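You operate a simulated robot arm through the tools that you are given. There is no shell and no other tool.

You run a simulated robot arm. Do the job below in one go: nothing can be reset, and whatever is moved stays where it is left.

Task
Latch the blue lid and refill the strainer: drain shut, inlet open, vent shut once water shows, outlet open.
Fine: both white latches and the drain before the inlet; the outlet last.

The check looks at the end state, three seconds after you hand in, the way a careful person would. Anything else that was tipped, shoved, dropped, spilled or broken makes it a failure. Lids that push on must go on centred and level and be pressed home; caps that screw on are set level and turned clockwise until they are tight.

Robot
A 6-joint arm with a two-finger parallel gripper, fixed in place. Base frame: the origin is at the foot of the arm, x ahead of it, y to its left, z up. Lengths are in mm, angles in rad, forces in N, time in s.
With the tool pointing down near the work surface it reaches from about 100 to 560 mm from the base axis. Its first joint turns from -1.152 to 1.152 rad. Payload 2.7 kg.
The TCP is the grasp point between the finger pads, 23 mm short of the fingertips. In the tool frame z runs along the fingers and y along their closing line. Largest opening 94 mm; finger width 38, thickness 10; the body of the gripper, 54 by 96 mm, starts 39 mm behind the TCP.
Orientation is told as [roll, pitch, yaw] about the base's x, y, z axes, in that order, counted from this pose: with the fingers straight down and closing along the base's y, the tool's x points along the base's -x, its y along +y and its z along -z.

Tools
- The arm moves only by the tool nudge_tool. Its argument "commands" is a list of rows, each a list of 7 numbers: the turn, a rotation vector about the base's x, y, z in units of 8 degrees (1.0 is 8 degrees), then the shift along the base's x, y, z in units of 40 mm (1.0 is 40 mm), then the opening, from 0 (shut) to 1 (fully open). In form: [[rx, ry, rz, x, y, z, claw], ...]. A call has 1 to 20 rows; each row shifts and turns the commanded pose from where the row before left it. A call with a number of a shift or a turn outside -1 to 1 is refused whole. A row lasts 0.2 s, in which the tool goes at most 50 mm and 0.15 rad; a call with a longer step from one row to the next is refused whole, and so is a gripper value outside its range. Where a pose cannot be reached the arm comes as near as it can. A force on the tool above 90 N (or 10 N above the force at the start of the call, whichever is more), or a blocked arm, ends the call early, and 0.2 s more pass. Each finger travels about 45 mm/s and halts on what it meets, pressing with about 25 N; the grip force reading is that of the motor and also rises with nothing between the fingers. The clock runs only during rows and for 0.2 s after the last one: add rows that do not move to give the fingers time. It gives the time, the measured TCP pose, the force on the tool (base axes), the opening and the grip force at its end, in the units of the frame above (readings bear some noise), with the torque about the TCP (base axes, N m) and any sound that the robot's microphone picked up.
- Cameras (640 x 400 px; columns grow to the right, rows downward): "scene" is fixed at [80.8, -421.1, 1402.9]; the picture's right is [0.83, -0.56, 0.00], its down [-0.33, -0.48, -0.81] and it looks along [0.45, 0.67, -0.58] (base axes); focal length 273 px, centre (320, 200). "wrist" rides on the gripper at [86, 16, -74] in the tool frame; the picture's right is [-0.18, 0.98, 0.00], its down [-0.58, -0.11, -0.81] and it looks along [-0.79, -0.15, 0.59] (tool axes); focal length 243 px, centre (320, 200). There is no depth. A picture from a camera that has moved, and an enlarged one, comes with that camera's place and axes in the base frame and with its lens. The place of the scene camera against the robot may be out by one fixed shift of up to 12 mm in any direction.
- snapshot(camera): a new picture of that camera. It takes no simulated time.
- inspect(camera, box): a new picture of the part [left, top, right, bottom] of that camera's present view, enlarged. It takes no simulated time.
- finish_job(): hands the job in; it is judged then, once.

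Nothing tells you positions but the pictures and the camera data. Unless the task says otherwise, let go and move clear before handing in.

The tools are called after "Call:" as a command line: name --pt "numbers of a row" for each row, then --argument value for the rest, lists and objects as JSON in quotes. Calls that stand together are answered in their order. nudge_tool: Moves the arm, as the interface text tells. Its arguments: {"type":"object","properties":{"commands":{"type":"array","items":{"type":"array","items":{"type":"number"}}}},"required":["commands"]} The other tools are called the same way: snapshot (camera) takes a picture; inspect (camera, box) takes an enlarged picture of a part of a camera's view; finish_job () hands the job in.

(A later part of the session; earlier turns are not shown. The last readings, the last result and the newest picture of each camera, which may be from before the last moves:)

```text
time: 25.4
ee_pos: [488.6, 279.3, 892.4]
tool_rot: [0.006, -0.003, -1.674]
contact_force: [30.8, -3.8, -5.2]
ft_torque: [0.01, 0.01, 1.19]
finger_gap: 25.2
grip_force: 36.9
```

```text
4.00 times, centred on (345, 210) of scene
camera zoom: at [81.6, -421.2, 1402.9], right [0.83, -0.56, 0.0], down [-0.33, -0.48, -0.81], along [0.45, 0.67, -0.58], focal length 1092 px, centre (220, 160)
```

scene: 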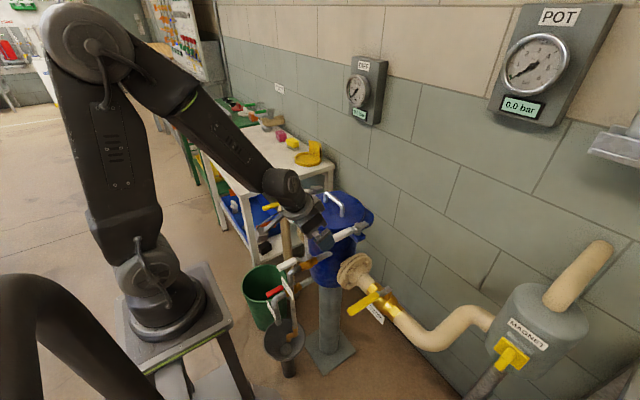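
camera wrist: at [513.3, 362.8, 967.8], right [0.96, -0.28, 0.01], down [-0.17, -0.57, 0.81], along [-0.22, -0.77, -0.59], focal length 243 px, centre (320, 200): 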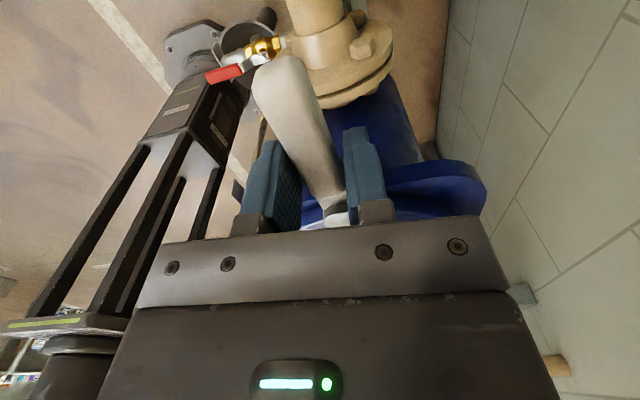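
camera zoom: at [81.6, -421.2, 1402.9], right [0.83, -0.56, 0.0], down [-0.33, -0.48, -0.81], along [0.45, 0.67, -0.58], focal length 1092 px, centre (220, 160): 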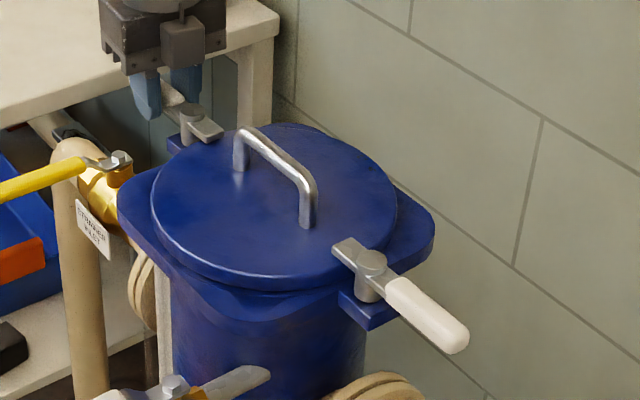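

The handle is at roughly 83° and my yaw has run ahead of it. I'll widen, back the yaw off a little and push the rest by translating +x.

Call:
nudge_tool --pt "0 0 0 0 0 0 0.33" --pt "0 0 0.75 0 0 0 0.33" --pt "0 0 0.75 0 0 0 0.33" --pt "0 0 0 0.1 0 0 0.33" --pt "0 0 0 0.1 0 0 0.33" --pt "0 0 0 0 0 0 0.33"

Call:
snapshot --camera "wrist"

Call:
inspect --camera "scene" --box '[270, 160, 420, 260]'

```text
time: 26.8
ee_pos: [492.9, 281.0, 893.7]
tool_rot: [0.002, 0.001, -1.462]
contact_force: [-0.2, 0.1, -0.6]
ft_torque: [0.01, -0.01, -0.01]
finger_gap: 30.9
grip_force: 0.0
```

```text
taken
camera wrist: at [499.9, 368.9, 968.2], right [1.0, -0.08, 0.0], down [-0.05, -0.59, 0.81], along [-0.06, -0.8, -0.59], focal length 243 px, centre (320, 200)
```

wrist: 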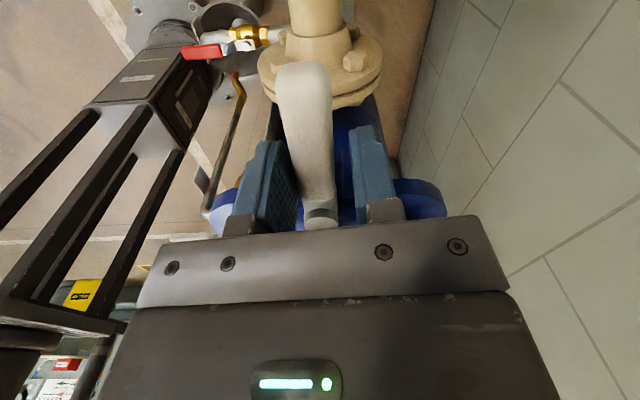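

```text
4.00 times, centred on (345, 210) of scene
camera zoom: at [80.8, -421.1, 1402.9], right [0.83, -0.56, 0.0], down [-0.33, -0.48, -0.81], along [0.45, 0.67, -0.58], focal length 1092 px, centre (220, 160)
```

zoom: 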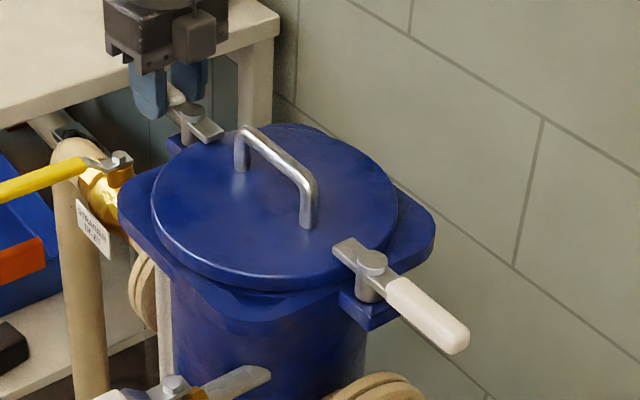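

Call:
nudge_tool --pt "0 0 -0.5 0.08 0 0 0.33" --pt "0 0 -0.5 0.08 0 0 0.33" --pt "0 0 0 0.06 0 0 0.33" --pt "0 0 0 0 0 0 0.33"

Call:
snapshot --camera "wrist"

Call:
inspect --camera "scene" --box '[270, 160, 420, 260]'

```text
time: 27.8
ee_pos: [499.4, 279.7, 893.6]
tool_rot: [-0.004, -0.003, -1.602]
contact_force: [-20.1, -4.5, 0.0]
ft_torque: [-0.27, 0.1, 0.47]
finger_gap: 39.9
grip_force: 10.0
```

```text
taken
camera wrist: at [519.8, 366.7, 966.7], right [0.98, -0.21, 0.0], down [-0.12, -0.58, 0.81], along [-0.18, -0.79, -0.59], focal length 243 px, centre (320, 200)
```

wrist: 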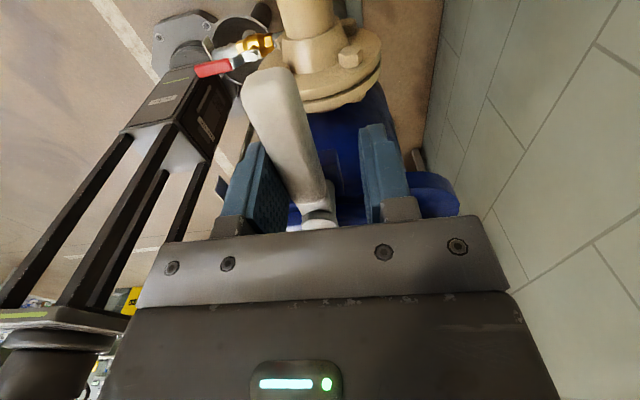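

```text
4.00 times, centred on (345, 210) of scene
camera zoom: at [80.2, -421.2, 1402.9], right [0.83, -0.56, 0.0], down [-0.33, -0.48, -0.81], along [0.45, 0.67, -0.58], focal length 1092 px, centre (220, 160)
```

zoom: 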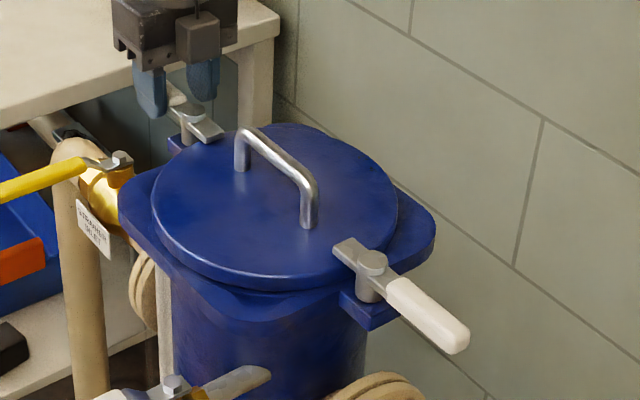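

The handle now stops firmly pointing +y (about 90°). I open, lift off and check both latches.

Call:
nudge_tool --pt "0 0 0 -0.15 0 0 0.5" --pt "0 0 0 -0.05 0 0 0.55" --pt "0 0 0 0 0 0.8 0.55" --pt "0 0 0 0 0 0.8 0.55" --pt "0 0 0 0 0 0.8 0.55" --pt "0 0 1 -0.7 -0.2 0.3 0.55" --pt "0 0 1 -0.7 -0.2 0.3 0.55" --pt "0 0 1 -0.7 -0.2 0 0.55" --pt "0 0 1 -0.7 -0.2 0 0.55" --pt "0 0 1 -0.7 -0.2 0 0.55" --pt "0 0 1 -0.3 -0.2 0 0.55" --pt "0 0 1 0 -0.2 0 0.55" --pt "0 0 1 0 0 0 0.55" --pt "0 0 1 0 0 0 0.55" --pt "0 0 1 0 0 0 0.55" --pt "0 0 1 0 0 0 0.55" --pt "0 0 0.47 0 0 0 0.55" --pt "0 0 0 0 0 0 0.55"

Call:
snapshot --camera "wrist"

Call:
inspect --camera "scene" --box '[270, 160, 420, 260]'

Call:
snapshot --camera "scene"

```text
time: 31.6
ee_pos: [341.5, 225.1, 1014.3]
tool_rot: [0.004, 0.001, 0.0]
contact_force: [0.4, -0.5, 0.0]
ft_torque: [-0.01, 0.02, 0.0]
finger_gap: 51.6
grip_force: 0.2
```

```text
taken
camera wrist: at [255.6, 241.3, 1088.0], right [0.18, 0.98, 0.0], down [0.58, -0.11, 0.81], along [0.79, -0.15, -0.59], focal length 243 px, centre (320, 200)
```

wrist: 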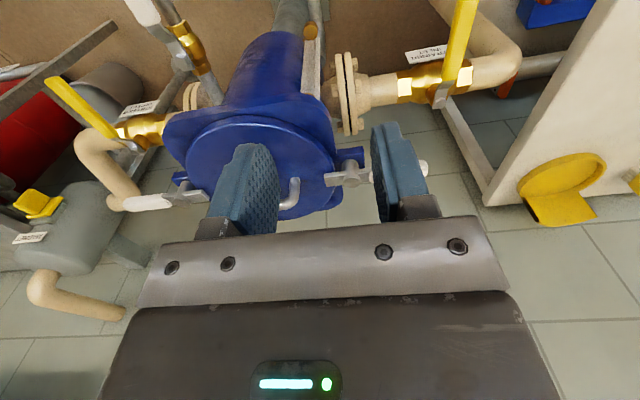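

```text
4.00 times, centred on (345, 210) of scene
camera zoom: at [80.8, -421.1, 1402.9], right [0.83, -0.56, 0.0], down [-0.33, -0.48, -0.81], along [0.45, 0.67, -0.58], focal length 1092 px, centre (220, 160)
```

zoom: 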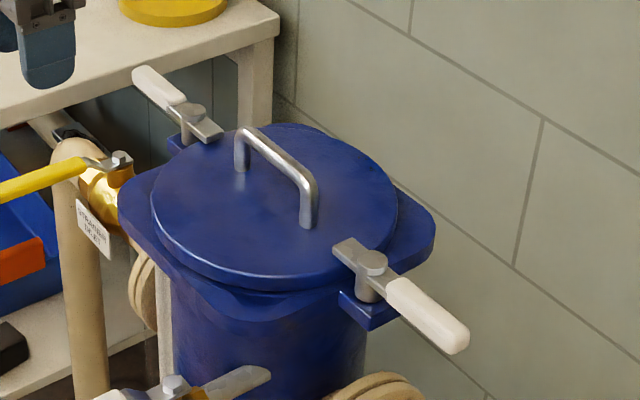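

```text
taken
```

scene: 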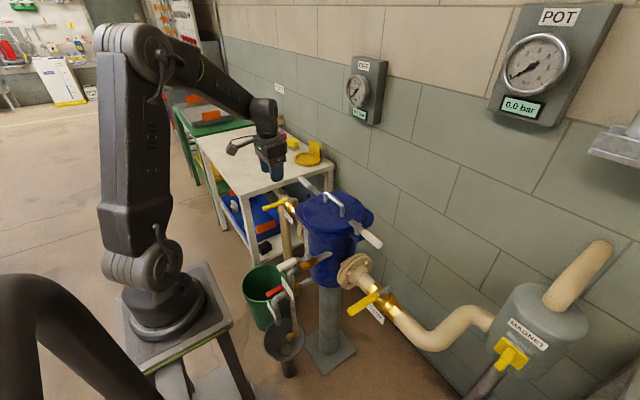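

Call:
inspect --camera "wrist" --box '[280, 100, 480, 220]'

Call:
inspect --camera "wrist" --box '[100, 100, 300, 220]'

Call:
inspect --camera "wrist" --box '[320, 0, 520, 130]'

```text
3.20 times, centred on (380, 160) of wrist
camera zoom: at [255.6, 241.3, 1088.0], right [0.18, 0.98, 0.0], down [0.58, -0.11, 0.81], along [0.79, -0.15, -0.59], focal length 776 px, centre (128, 328)
```

zoom: 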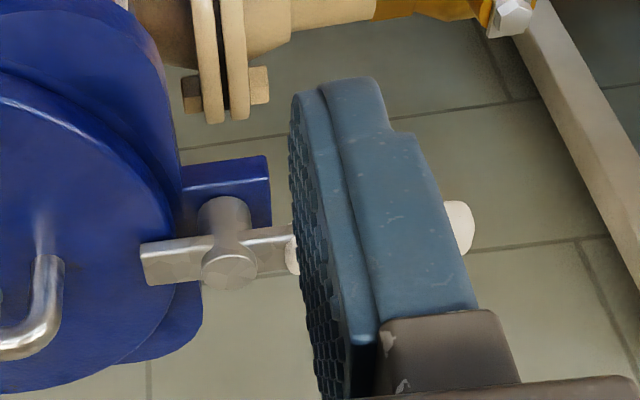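

```text
3.20 times, centred on (200, 160) of wrist
camera zoom: at [255.6, 241.3, 1088.0], right [0.18, 0.98, 0.0], down [0.58, -0.11, 0.81], along [0.79, -0.15, -0.59], focal length 776 px, centre (704, 328)
```

zoom: 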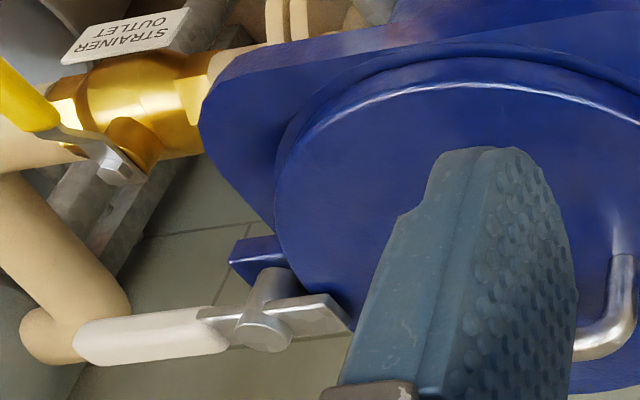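

```text
3.08 times, centred on (420, 65) of wrist
camera zoom: at [255.6, 241.3, 1088.0], right [0.18, 0.98, 0.0], down [0.58, -0.11, 0.81], along [0.79, -0.15, -0.59], focal length 746 px, centre (12, 615)
```

zoom: 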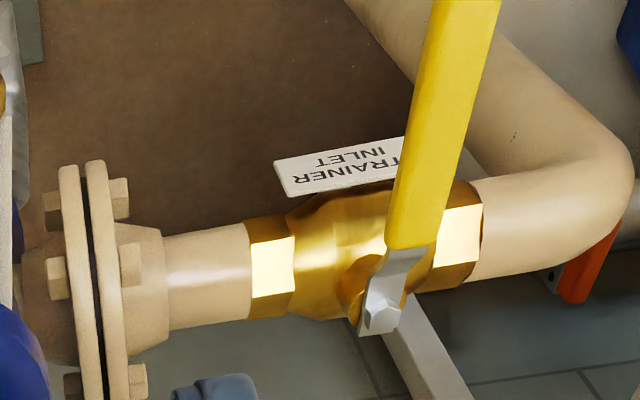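

Both tongues overlap the lid. Next is the drain: I move above its handle and descend.

Call:
nudge_tool --pt "0 0 0 -0.75 -0.33 -0.2 0.6" --pt "0 0 0 -0.75 -0.33 -0.2 0.6" --pt "0 0 0 0 0 -1 0.6" --pt "0 0 0 0 0 -1 0.6" --pt "0 0 0 0 0 -1 0.6" --pt "0 0 0 0 0 -1 0.6" --pt "0 0 0 0 0 -1 0.6" --pt "0 0 0 0 0 0 0.6"

Call:
snapshot --camera "wrist"

Call:
snapshot --camera "scene"

```text
time: 33.4
ee_pos: [281.1, 197.8, 796.8]
tool_rot: [0.002, 0.001, -0.001]
contact_force: [-0.4, 0.1, -0.8]
ft_torque: [0.0, -0.02, -0.01]
finger_gap: 56.7
grip_force: 0.0
```

```text
taken
camera wrist: at [195.7, 213.7, 871.5], right [0.19, 0.98, 0.0], down [0.58, -0.11, 0.81], along [0.79, -0.15, -0.59], focal length 243 px, centre (320, 200)
```

wrist: 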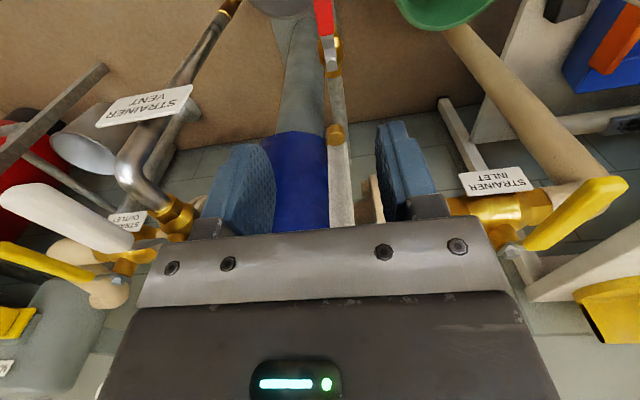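

```text
taken
```

scene: 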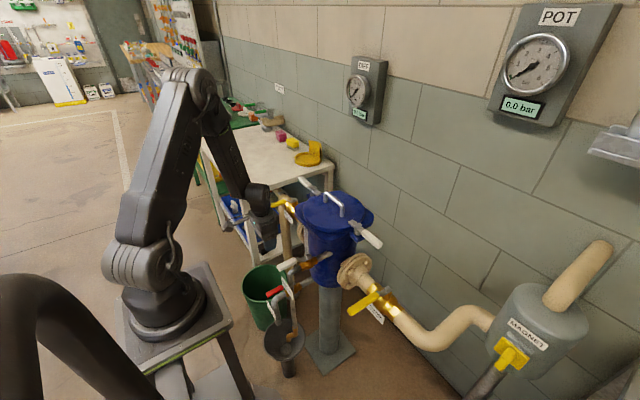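

Call:
nudge_tool --pt "0 0 0 -0.3 0 -1 0.6" --pt "0 0 0 -0.3 0 -1 0.6" --pt "0 0 0 -0.4 0 -1 0.6" --pt "0 0 0 0 0 -0.5 0.6" --pt "0 0 0 0 0 0 0.6"

Call:
snapshot --camera "wrist"

Call:
inspect --camera "wrist" --box '[220, 0, 420, 130]'

Call:
snapshot --camera "scene"

```text
time: 34.6
ee_pos: [241.4, 199.5, 658.5]
tool_rot: [0.0, 0.001, -0.002]
contact_force: [-0.1, 0.1, 0.2]
ft_torque: [0.02, 0.0, 0.0]
finger_gap: 56.5
grip_force: 0.0
```

```text
taken
camera wrist: at [155.2, 215.9, 731.9], right [0.19, 0.98, 0.0], down [0.58, -0.11, 0.81], along [0.79, -0.15, -0.59], focal length 243 px, centre (320, 200)
```

wrist: 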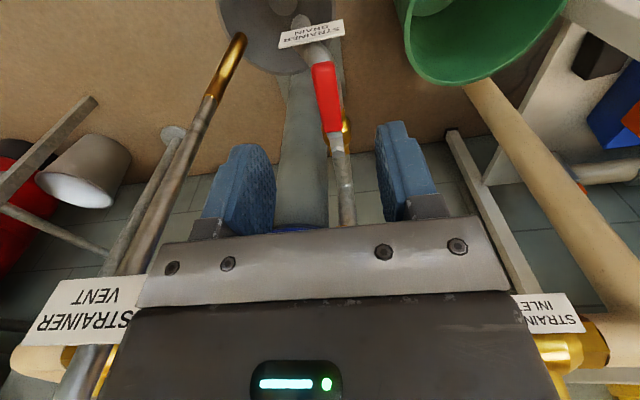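

```text
3.08 times, centred on (320, 65) of wrist
camera zoom: at [155.2, 215.9, 731.9], right [0.19, 0.98, 0.0], down [0.58, -0.11, 0.81], along [0.79, -0.15, -0.59], focal length 746 px, centre (320, 615)
```

zoom: 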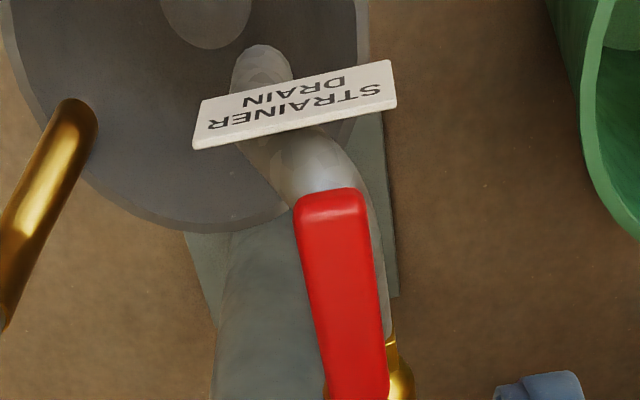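

```text
taken
```

scene: 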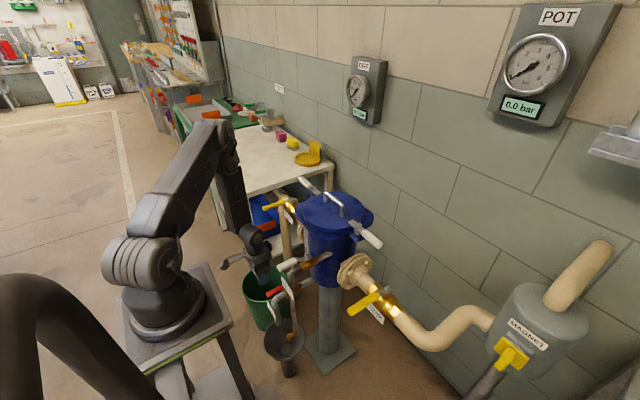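

The drain handle tip is about (253, 199, 507), with its pivot near x≈365. I descend to straddle the handle.

Call:
nudge_tool --pt "0 0 0 0.55 0 -0.9 0.5" --pt "0 0 0 0.55 0 -0.9 0.45" --pt "0 0 0 0 0 -0.6 0.45" --pt "0 0 0 0 0 0 0.45"

Call:
snapshot --camera "wrist"

Call:
inspect --camera "wrist" --box '[220, 70, 420, 220]'

Call:
inspect --camera "scene" --box '[220, 220, 360, 340]'

```text
time: 35.6
ee_pos: [286.4, 197.5, 560.2]
tool_rot: [0.001, -0.001, -0.001]
contact_force: [0.7, 0.5, -0.4]
ft_torque: [-0.02, -0.03, 0.01]
finger_gap: 42.5
grip_force: 0.0
```

```text
taken
camera wrist: at [200.1, 213.8, 635.3], right [0.19, 0.98, 0.0], down [0.58, -0.11, 0.81], along [0.79, -0.15, -0.59], focal length 243 px, centre (320, 200)
```

wrist: 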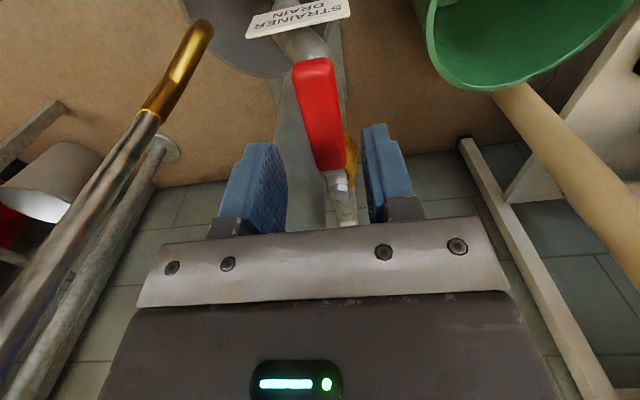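

```text
2.67 times, centred on (320, 145) of wrist
camera zoom: at [200.1, 213.8, 635.3], right [0.19, 0.98, 0.0], down [0.58, -0.11, 0.81], along [0.79, -0.15, -0.59], focal length 647 px, centre (320, 347)
```

zoom: 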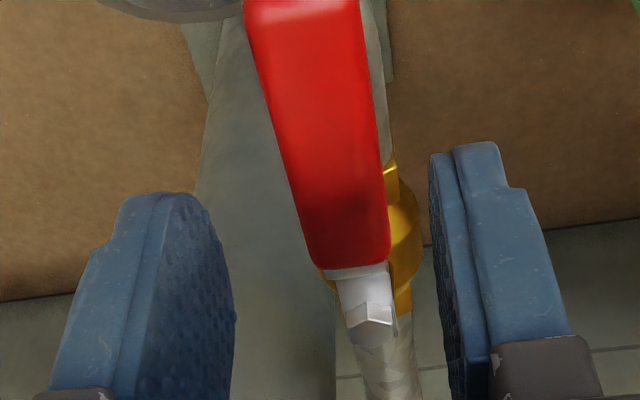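

```text
3.33 times, centred on (290, 280) of scene
camera zoom: at [80.8, -421.1, 1402.9], right [0.83, -0.56, 0.0], down [-0.33, -0.48, -0.81], along [0.45, 0.67, -0.58], focal length 910 px, centre (420, -67)
```

zoom: 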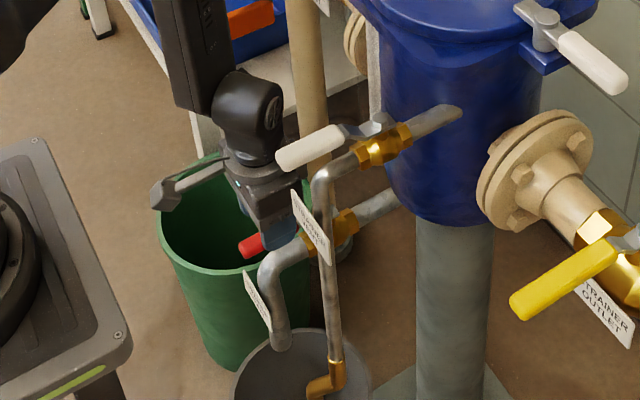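

Call:
nudge_tool --pt "0 0 0 -0.15 0.06 -0.3 0.38" --pt "0 0 0 -0.1 0 -0.4 0.38" --pt "0 0 0 0 0 -0.3 0.38" --pt "0 0 0 0 0 0 0.38"

Call:
snapshot --camera "wrist"

Call:
inspect --camera "scene" --box '[220, 220, 360, 340]'

```text
time: 36.6
ee_pos: [276.7, 201.2, 521.3]
tool_rot: [0.001, 0.001, -0.001]
contact_force: [-0.3, -0.3, 0.0]
ft_torque: [-0.02, 0.03, 0.01]
finger_gap: 35.8
grip_force: 0.1
```

```text
taken
camera wrist: at [189.8, 216.9, 595.8], right [0.19, 0.98, 0.0], down [0.58, -0.11, 0.81], along [0.79, -0.15, -0.59], focal length 243 px, centre (320, 200)
```

wrist: 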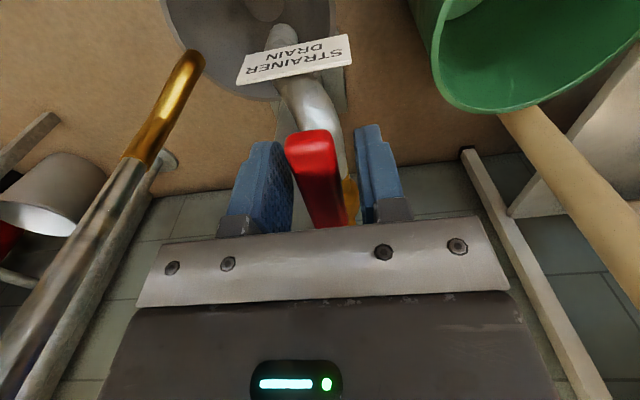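

```text
3.33 times, centred on (290, 280) of scene
camera zoom: at [80.8, -421.1, 1402.9], right [0.83, -0.56, 0.0], down [-0.33, -0.48, -0.81], along [0.45, 0.67, -0.58], focal length 910 px, centre (420, -67)
```

zoom: 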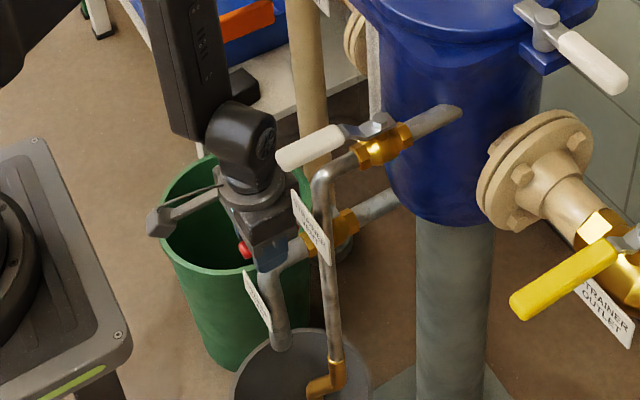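

The red handle is between the fingers. I test turning it clockwise (toward +y).

Call:
nudge_tool --pt "0 0 0 0 0 -0.15 0.3" --pt "0 0 -1 0.015 0.219 0 0.3" --pt "0 0 -1 0.046 0.216 0 0.3" --pt "0 0 -1 0.075 0.205 0 0.3" --pt "0 0 0 0 0 0 0.3"

Call:
snapshot --camera "wrist"

Call:
inspect --camera "scene" --box '[220, 220, 360, 340]'

```text
time: 37.8
ee_pos: [280.9, 227.0, 515.1]
tool_rot: [0.001, -0.001, -0.421]
contact_force: [0.5, -0.3, 0.4]
ft_torque: [0.01, 0.02, -0.03]
finger_gap: 28.5
grip_force: 0.3
```

```text
taken
camera wrist: at [209.5, 277.0, 589.9], right [0.57, 0.82, 0.0], down [0.49, -0.34, 0.81], along [0.66, -0.46, -0.59], focal length 243 px, centre (320, 200)
```

wrist: 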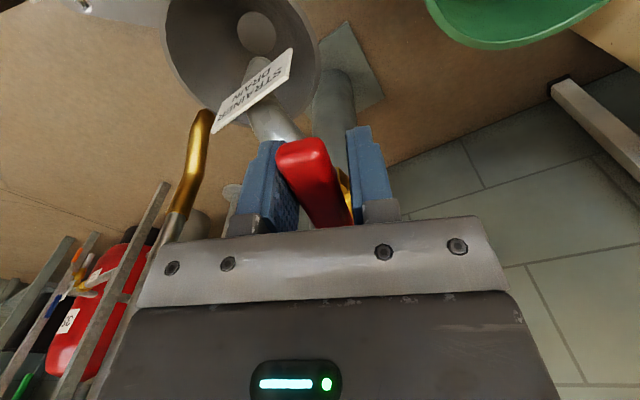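

```text
3.33 times, centred on (290, 280) of scene
camera zoom: at [80.8, -421.1, 1402.9], right [0.83, -0.56, 0.0], down [-0.33, -0.48, -0.81], along [0.45, 0.67, -0.58], focal length 910 px, centre (420, -67)
```

zoom: 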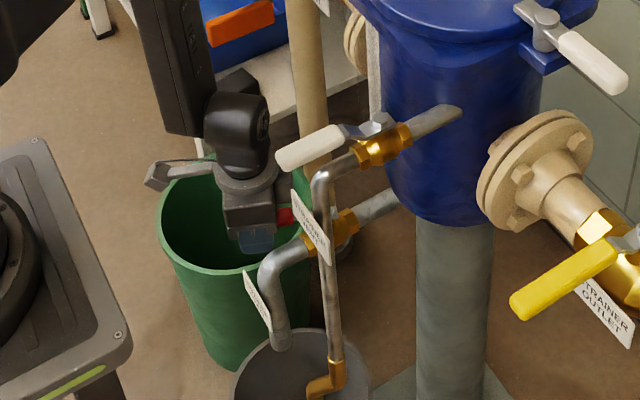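

It turns clockwise freely. I continue to about 88°.

Call:
nudge_tool --pt "0 0 -1 0.103 0.195 0 0.28" --pt "0 0 -1 0.128 0.178 0 0.28" --pt "0 0 -1 0.153 0.158 0 0.28" --pt "0 0 -1 0.175 0.135 0 0.28" --pt "0 0 -1 0.19 0.11 0 0.28" --pt "0 0 -1 0.2025 0.0825 0 0.28" --pt "0 0 -1 0.2125 0.0525 0 0.28" --pt "0 0 -0.7 0.2 0.03 0 0.28" --pt "0 0 0 0 0 0 0.28"

Call:
snapshot --camera "wrist"

Call:
inspect --camera "scene" --box '[220, 220, 360, 340]'

```text
time: 39.8
ee_pos: [339.9, 270.8, 516.9]
tool_rot: [0.018, 0.014, -1.488]
contact_force: [12.2, 43.6, -17.9]
ft_torque: [-0.84, 0.2, 1.77]
finger_gap: 27.8
grip_force: 44.6
```

```text
taken
camera wrist: at [348.5, 357.1, 593.1], right [0.99, -0.1, 0.01], down [-0.07, -0.6, 0.8], along [-0.07, -0.79, -0.6], focal length 243 px, centre (320, 200)
```

wrist: 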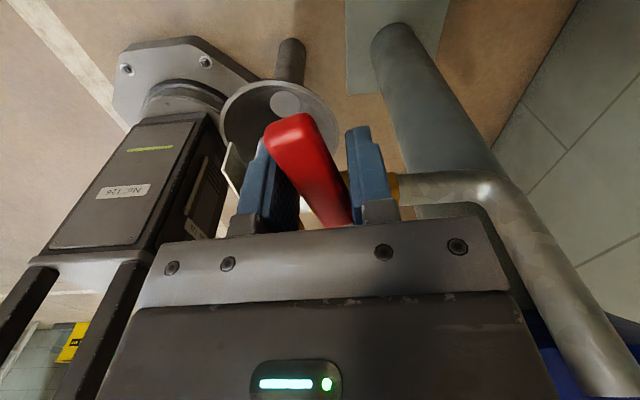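

```text
3.33 times, centred on (290, 280) of scene
camera zoom: at [81.1, -420.3, 1403.2], right [0.83, -0.56, 0.0], down [-0.33, -0.48, -0.81], along [0.45, 0.67, -0.58], focal length 910 px, centre (420, -67)
```

zoom: 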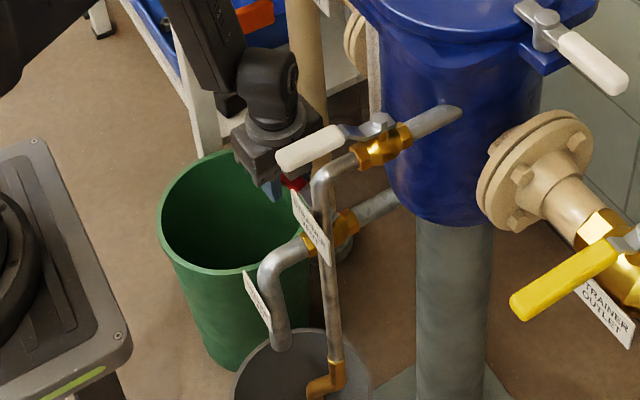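

The handle lags my yaw, as the pivot is further in +x than I assumed. I widen and re-align before pushing on.

Call:
nudge_tool --pt "0 0 0 0 0 0 0.42" --pt "0 0 0.8 0 0 0 0.42" --pt "0 0 0.8 0 0 0 0.42" --pt "0 0 0 0 0 0 0.42"

Call:
snapshot --camera "wrist"

```text
time: 40.8
ee_pos: [335.9, 264.5, 516.2]
tool_rot: [0.0, 0.001, -1.269]
contact_force: [-0.6, 0.0, -1.3]
ft_torque: [-0.01, 0.03, -0.04]
finger_gap: 39.7
grip_force: 0.0
```

```text
taken
camera wrist: at [325.7, 351.3, 589.9], right [0.99, 0.11, 0.0], down [0.07, -0.59, 0.81], along [0.09, -0.8, -0.59], focal length 243 px, centre (320, 200)
```

wrist: 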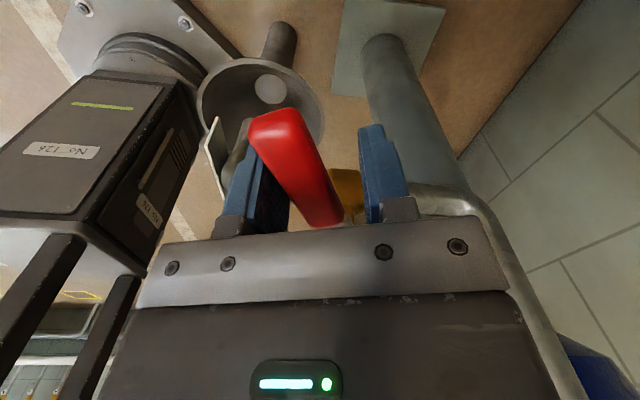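

The handle is at about 64° and its pivot is near (358, 200). I re-centre on it and continue the arc around that pivot.

Call:
nudge_tool --pt "0 0 1 -0.21 -0.04 0 0.42" --pt "0 0 0 0 0 0 0.3" --pt "0 0 0 0 0 0 0.3" --pt "0 0 -1 0.23 0.09 0 0.3" --pt "0 0 -1 0.235 0.06 0 0.3" --pt "0 0 -1 0.245 0.03 0 0.3" --pt "0 0 0 0 0 0 0.3"

Call:
snapshot --camera "wrist"

Call:
inspect --camera "scene" --box '[220, 220, 360, 340]'

```text
time: 42.4
ee_pos: [356.9, 269.3, 515.4]
tool_rot: [0.002, 0.0, -1.553]
contact_force: [-1.6, 0.2, 0.4]
ft_torque: [0.0, 0.01, 0.01]
finger_gap: 28.6
grip_force: 0.2
```

```text
taken
camera wrist: at [371.3, 356.4, 590.4], right [0.99, -0.17, 0.0], down [-0.1, -0.58, 0.81], along [-0.13, -0.8, -0.59], focal length 243 px, centre (320, 200)
```

wrist: 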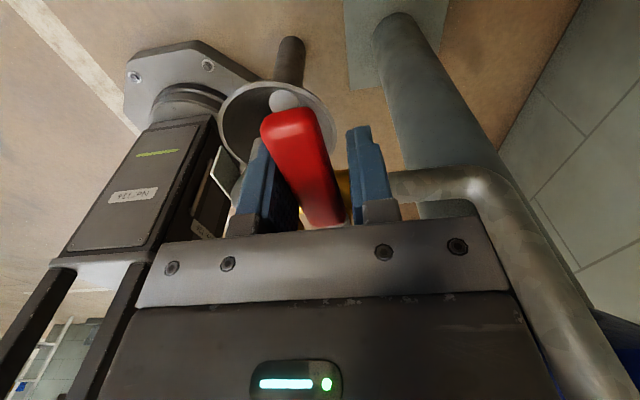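

```text
3.33 times, centred on (290, 280) of scene
camera zoom: at [80.8, -421.1, 1402.9], right [0.83, -0.56, 0.0], down [-0.33, -0.48, -0.81], along [0.45, 0.67, -0.58], focal length 910 px, centre (420, -67)
```

zoom: 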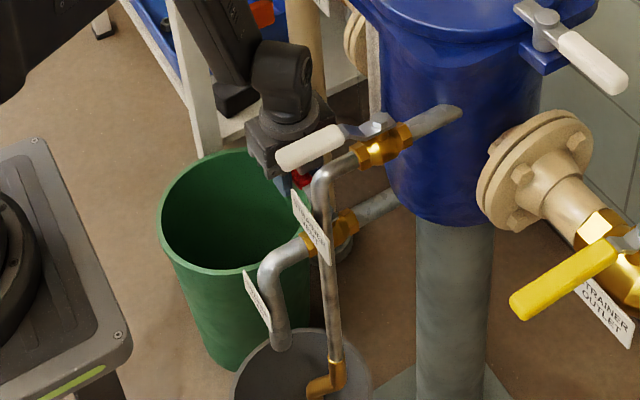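

The handle is near 86°. I push further until the stop.

Call:
nudge_tool --pt "0 0 0 0.1 0 0 0.3" --pt "0 0 0 0.1 0 0 0.3" --pt "0 0 0 0.1 0 0 0.3" --pt "0 0 0 0 0 0 0.3"

Call:
snapshot --camera "wrist"

```text
time: 43.4
ee_pos: [366.2, 271.0, 516.5]
tool_rot: [-0.001, -0.001, -1.552]
contact_force: [-12.9, 2.6, 3.4]
ft_torque: [-0.17, 0.0, -0.34]
finger_gap: 34.1
grip_force: 6.2
```

```text
taken
camera wrist: at [381.5, 356.3, 589.7], right [0.99, -0.16, 0.0], down [-0.1, -0.58, 0.81], along [-0.13, -0.8, -0.59], focal length 243 px, centre (320, 200)
```

wrist: 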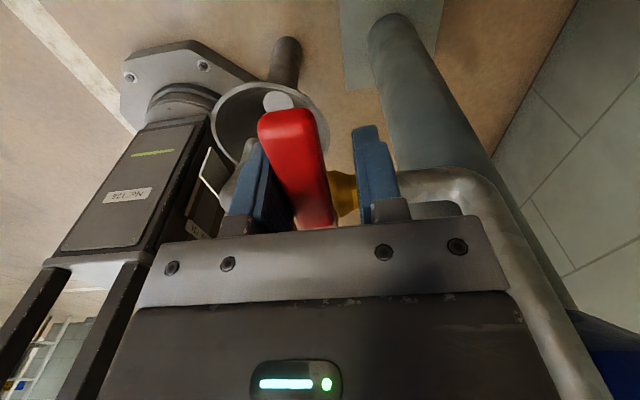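

The handle now looks square to its pipe. I grip it and press once more to confirm it is on the stop.

Call:
nudge_tool --pt "0 0 0 -0.15 0 0 0.3" --pt "0 0 0 -0.05 0 0 0.1" --pt "0 0 0 0 0 0 0.1" --pt "0 0 0 0 0 0 0.1" --pt "0 0 0 0.08 0 0 0.1" --pt "0 0 0 0.08 0 0 0.1" --pt "0 0 0 0 0 0 0.1"

Call:
snapshot --camera "wrist"

```text
time: 45.0
ee_pos: [362.1, 269.6, 514.2]
tool_rot: [-0.01, -0.007, -1.553]
contact_force: [-53.7, 10.4, 34.6]
ft_torque: [-0.61, -0.25, -1.84]
finger_gap: 21.3
grip_force: 45.0
```

```text
taken
camera wrist: at [376.7, 356.6, 588.5], right [0.99, -0.17, -0.01], down [-0.09, -0.58, 0.81], along [-0.14, -0.8, -0.58], focal length 243 px, centre (320, 200)
```

wrist: 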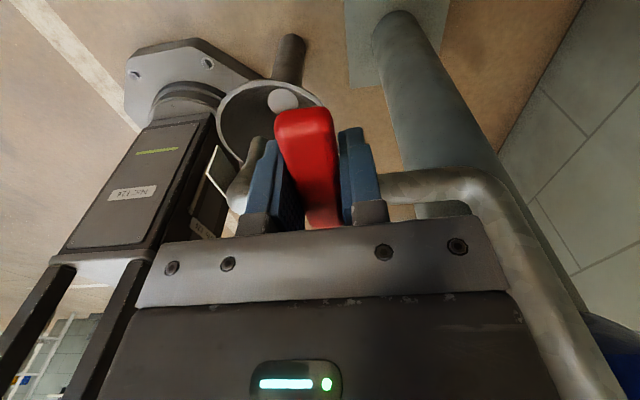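

The drain is hard against its stop (54 N reaction) and shut. I release, lift slightly, and go back the way I came so the camera misses the inlet handle.

Call:
nudge_tool --pt "0 0 0 -0.08 0 0 0.3" --pt "0 0 0 0 0 0 0.5" --pt "0 0 0 0 0 0 0.5" --pt "0 0 0 0 0 0.8 0.5" --pt "0 0 0 0 0 0.8 0.5" --pt "0 0 1 -0.2 -0.15 0 0.5" --pt "0 0 1 -0.2 -0.15 0 0.5" --pt "0 0 1 -0.2 -0.15 0 0.5" --pt "0 0 1 -0.2 -0.15 0 0.5" --pt "0 0 1 -0.2 -0.15 0 0.5" --pt "0 0 1 -0.2 -0.15 0 0.5" --pt "0 0 1 -0.2 -0.15 0 0.5" --pt "0 0 1 -0.2 -0.15 0 0.5" --pt "0 0 1 -0.2 -0.15 0 0.5" --pt "0 0 1 -0.2 -0.15 0 0.5" --pt "0 0 1 -0.2 -0.15 0 0.5" --pt "0 0 0.12 0 0 0 0.5"

Call:
snapshot --camera "wrist"

Call:
inspect --camera "scene" --box '[220, 220, 360, 340]'

```text
time: 48.6
ee_pos: [273.2, 204.3, 580.8]
tool_rot: [0.001, 0.001, 0.002]
contact_force: [-0.3, -0.8, 0.4]
ft_torque: [0.03, -0.02, 0.01]
finger_gap: 47.1
grip_force: 0.0
```

```text
taken
camera wrist: at [188.7, 219.7, 653.8], right [0.18, 0.98, 0.0], down [0.58, -0.11, 0.81], along [0.79, -0.15, -0.59], focal length 243 px, centre (320, 200)
```

wrist: 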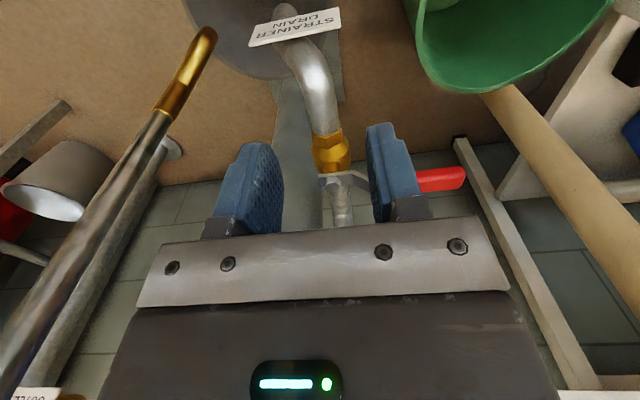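

```text
3.33 times, centred on (290, 280) of scene
camera zoom: at [80.8, -421.1, 1402.9], right [0.83, -0.56, 0.0], down [-0.33, -0.48, -0.81], along [0.45, 0.67, -0.58], focal length 910 px, centre (420, -67)
```

zoom: 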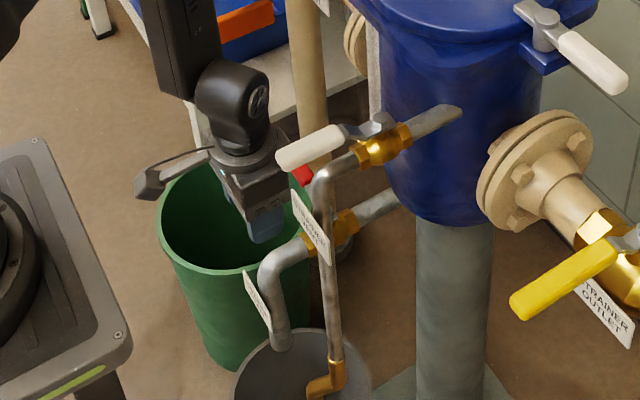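

The drain handle is now square to its pipe, so it is shut. The far latch handle overhangs the inlet's open position, so I plan to push the inlet handle with a tilted tool; first a closer look at the inlet.

Call:
nudge_tool --pt "0 0 0 0 0 1 0.5" --pt "0 0 0 0 0 1 0.5" --pt "0 0 0 0 0 1 0.5" --pt "0 0 0 0 0 1 0.5" --pt "0 0 0 0 0 1 0.5" --pt "0 0 0 0 0 1 0.5" --pt "0 0 0 0 0 1 0.5" --pt "0 0 0 0.15 0.8 0.5 0.5" --pt "0 0 0 0.15 0.8 0.5 0.5" --pt "0 0 0 0.15 0.8 0 0.5" --pt "0 0 0 0.15 0.8 0 0.5" --pt "0 0 0 0 0 0 0.5"

Call:
snapshot --camera "wrist"

Call:
inspect --camera "wrist" --box '[210, 30, 470, 220]'

Call:
snapshot --camera "scene"

Call:
inspect --camera "scene" --box '[250, 180, 350, 260]'

```text
time: 51.2
ee_pos: [298.5, 333.3, 900.7]
tool_rot: [0.002, 0.001, 0.001]
contact_force: [0.6, -0.7, -0.2]
ft_torque: [0.01, -0.01, -0.02]
finger_gap: 46.9
grip_force: 0.1
```

```text
taken
camera wrist: at [213.1, 348.7, 974.9], right [0.18, 0.98, 0.0], down [0.58, -0.11, 0.81], along [0.79, -0.15, -0.59], focal length 243 px, centre (320, 200)
```

wrist: 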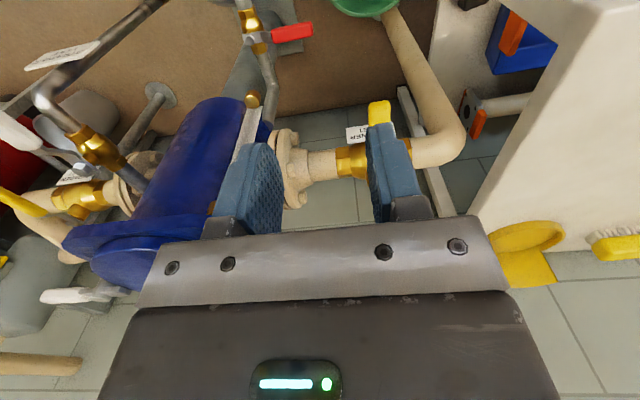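

```text
2.11 times, centred on (340, 125) of wrist
camera zoom: at [213.1, 348.7, 974.9], right [0.18, 0.98, 0.0], down [0.58, -0.11, 0.81], along [0.79, -0.15, -0.59], focal length 511 px, centre (278, 358)
```

zoom: 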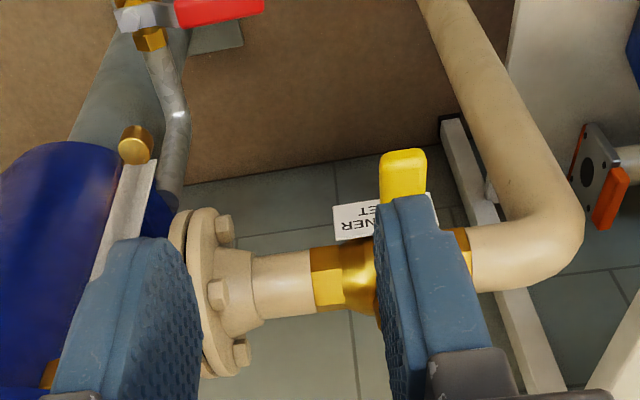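

```text
taken
```

scene: 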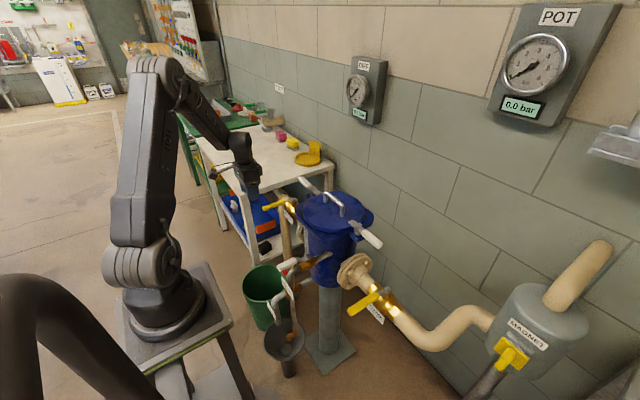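

```text
5.00 times, centred on (300, 220) of scene
camera zoom: at [80.8, -421.1, 1402.9], right [0.83, -0.56, 0.0], down [-0.33, -0.48, -0.81], along [0.45, 0.67, -0.58], focal length 1365 px, centre (420, 100)
```

zoom: 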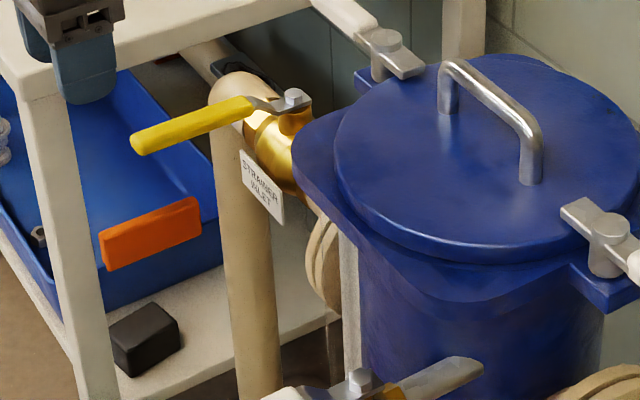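

Call:
nudge_tool --pt "0 0 0 0 0.8 0 0.8" --pt "0 0 0 0 0.5 0 1" --pt "0 0 0 0 0 0 1"

Call:
inspect --camera "wrist" --box '[210, 30, 470, 220]'

Call:
nudge_tool --pt "0 -1 0 0 0 -0.5 1" --pt "0 -1 0 0 0 -0.5 1" --pt "0 -1 0 0 0 0 1" --pt "0 -0.75 0 0 0 0 1" --pt "0 0 0 0 0 0 1"

Call:
snapshot --camera "wrist"

Call:
inspect --camera "wrist" --box '[210, 30, 470, 220]'

Call:
snapshot --camera "scene"

```text
time: 52.0
ee_pos: [298.6, 383.2, 900.2]
tool_rot: [0.001, 0.0, 0.002]
contact_force: [0.1, -0.1, -0.5]
ft_torque: [0.04, 0.01, 0.02]
finger_gap: 93.7
grip_force: 0.0
```

```text
2.11 times, centred on (340, 125) of wrist
camera zoom: at [213.2, 400.1, 973.6], right [0.18, 0.98, 0.0], down [0.58, -0.11, 0.81], along [0.79, -0.15, -0.59], focal length 511 px, centre (278, 358)
```

zoom: 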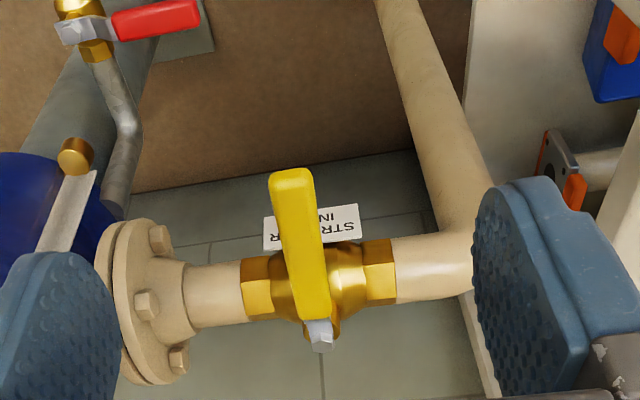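

```text
time: 53.2
ee_pos: [300.2, 383.5, 858.8]
tool_rot: [0.0, -0.525, 0.004]
contact_force: [1.2, -0.4, -0.1]
ft_torque: [-0.01, 0.0, 0.02]
finger_gap: 93.9
grip_force: 0.1
```

```text
taken
camera wrist: at [186.8, 400.3, 880.4], right [0.16, 0.98, 0.09], down [0.1, -0.11, 0.99], along [0.98, -0.15, -0.12], focal length 243 px, centre (320, 200)
```

wrist: 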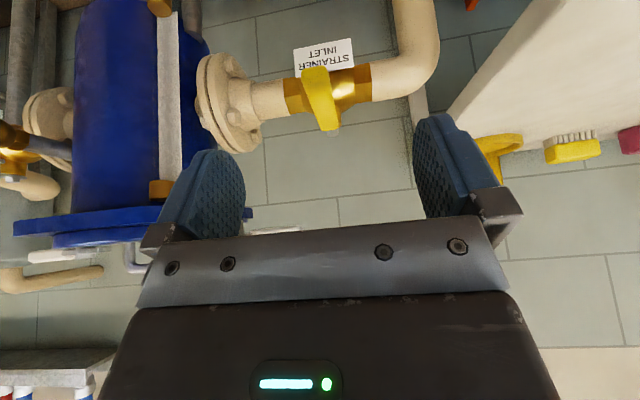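

```text
2.11 times, centred on (340, 125) of wrist
camera zoom: at [186.8, 400.3, 880.4], right [0.16, 0.98, 0.09], down [0.1, -0.11, 0.99], along [0.98, -0.15, -0.12], focal length 511 px, centre (278, 358)
```

zoom: 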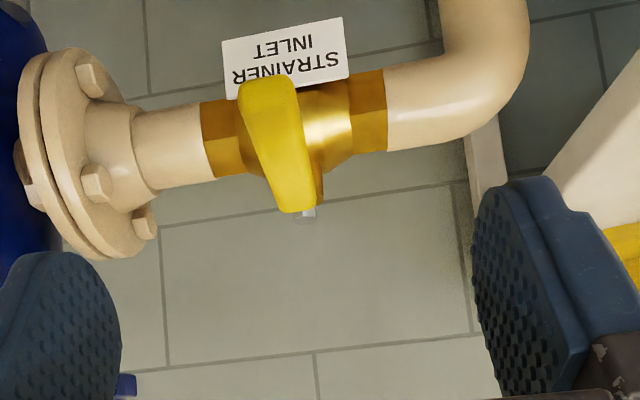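

```text
taken
```

scene: 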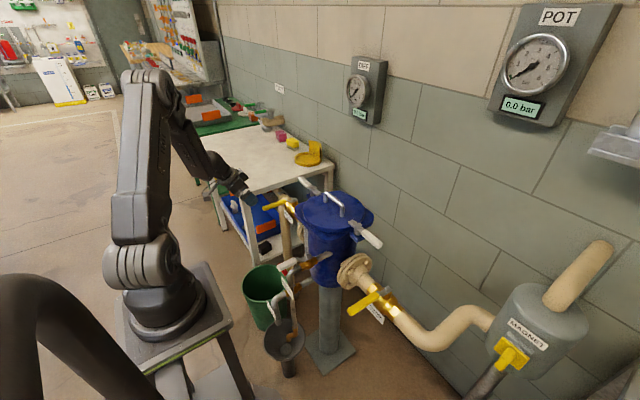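

The inlet pivot is about (478, 380) and the handle tip (354, 379, 760), pointing −x across its pipe (closed). I shut the fingers and, tilted 30°, go to the +y side of the handle as a pusher.

Call:
nudge_tool --pt "0 0 0 0 0.3 0 0.5" --pt "0 0 0 0 0.42 0 0" --pt "0 0 0 0 0 0 0" --pt "0 0 0 0 0 0 0" --pt "0 0 0 0.86 0 -0.4 0" --pt "0 0 0 0.86 0 -0.4 0" --pt "0 0 0 0.86 0 -0.4 0" --pt "0 0 0 0 0 0 0"

Call:
snapshot --camera "wrist"

Call:
inspect --camera "scene" --box '[200, 130, 380, 270]'

```text
time: 55.0
ee_pos: [411.8, 404.8, 807.6]
tool_rot: [0.001, -0.524, 0.001]
contact_force: [-0.3, -0.3, 0.5]
ft_torque: [0.02, 0.0, 0.0]
finger_gap: 0.2
grip_force: 24.9
out of reach, approached as far as the arm can: row 1, 2
```

```text
taken
camera wrist: at [300.9, 421.3, 829.8], right [0.16, 0.98, 0.09], down [0.1, -0.11, 0.99], along [0.98, -0.15, -0.12], focal length 243 px, centre (320, 200)
```

wrist: 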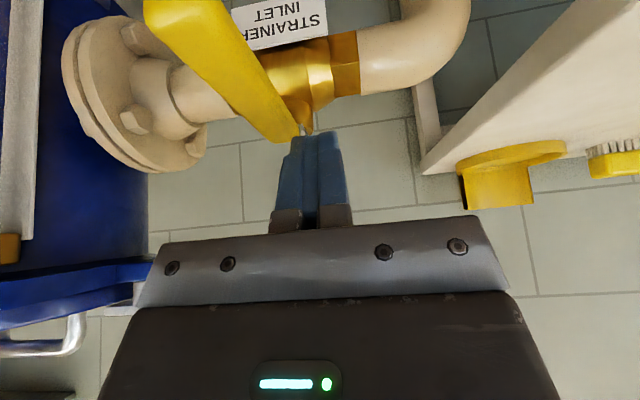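

```text
2.86 times, centred on (290, 200) of scene
camera zoom: at [80.8, -421.1, 1402.9], right [0.83, -0.56, 0.0], down [-0.33, -0.48, -0.81], along [0.45, 0.67, -0.58], focal length 780 px, centre (406, 200)
```

zoom: 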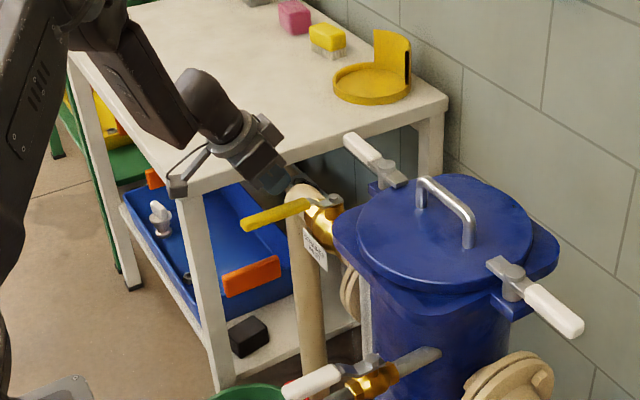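

Call:
nudge_tool --pt "0 0 0 -0.2 0.12 -0.4 0" --pt "0 0 0 0 0 -0.45 0" --pt "0 0 0 0 0 -0.4 0" --pt "0 0 0 0 0 0 0"

Call:
snapshot --camera "wrist"

Call:
inspect --camera "scene" --box '[240, 160, 360, 250]'

```text
time: 56.0
ee_pos: [405.3, 409.4, 759.4]
tool_rot: [0.0, -0.524, 0.002]
contact_force: [-0.6, -0.1, 1.2]
ft_torque: [-0.02, 0.0, 0.01]
finger_gap: 0.0
grip_force: 25.1
```

```text
taken
camera wrist: at [292.8, 425.0, 780.8], right [0.16, 0.98, 0.09], down [0.1, -0.11, 0.99], along [0.98, -0.15, -0.12], focal length 243 px, centre (320, 200)
```

wrist: 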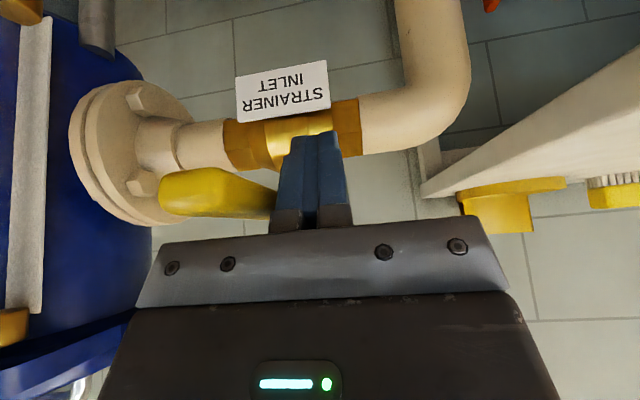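

```text
4.44 times, centred on (300, 205) of scene
camera zoom: at [80.8, -421.1, 1402.9], right [0.83, -0.56, 0.0], down [-0.33, -0.48, -0.81], along [0.45, 0.67, -0.58], focal length 1214 px, centre (409, 178)
```

zoom: 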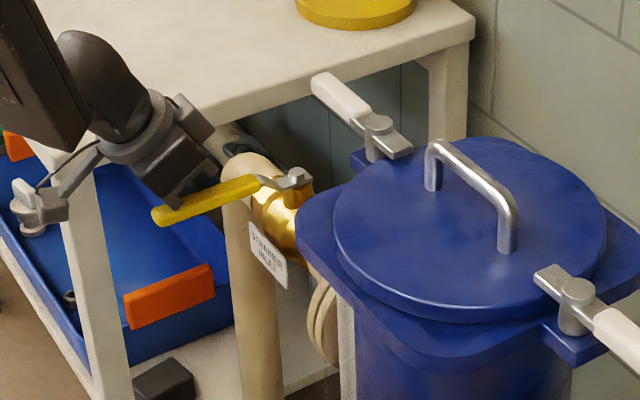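

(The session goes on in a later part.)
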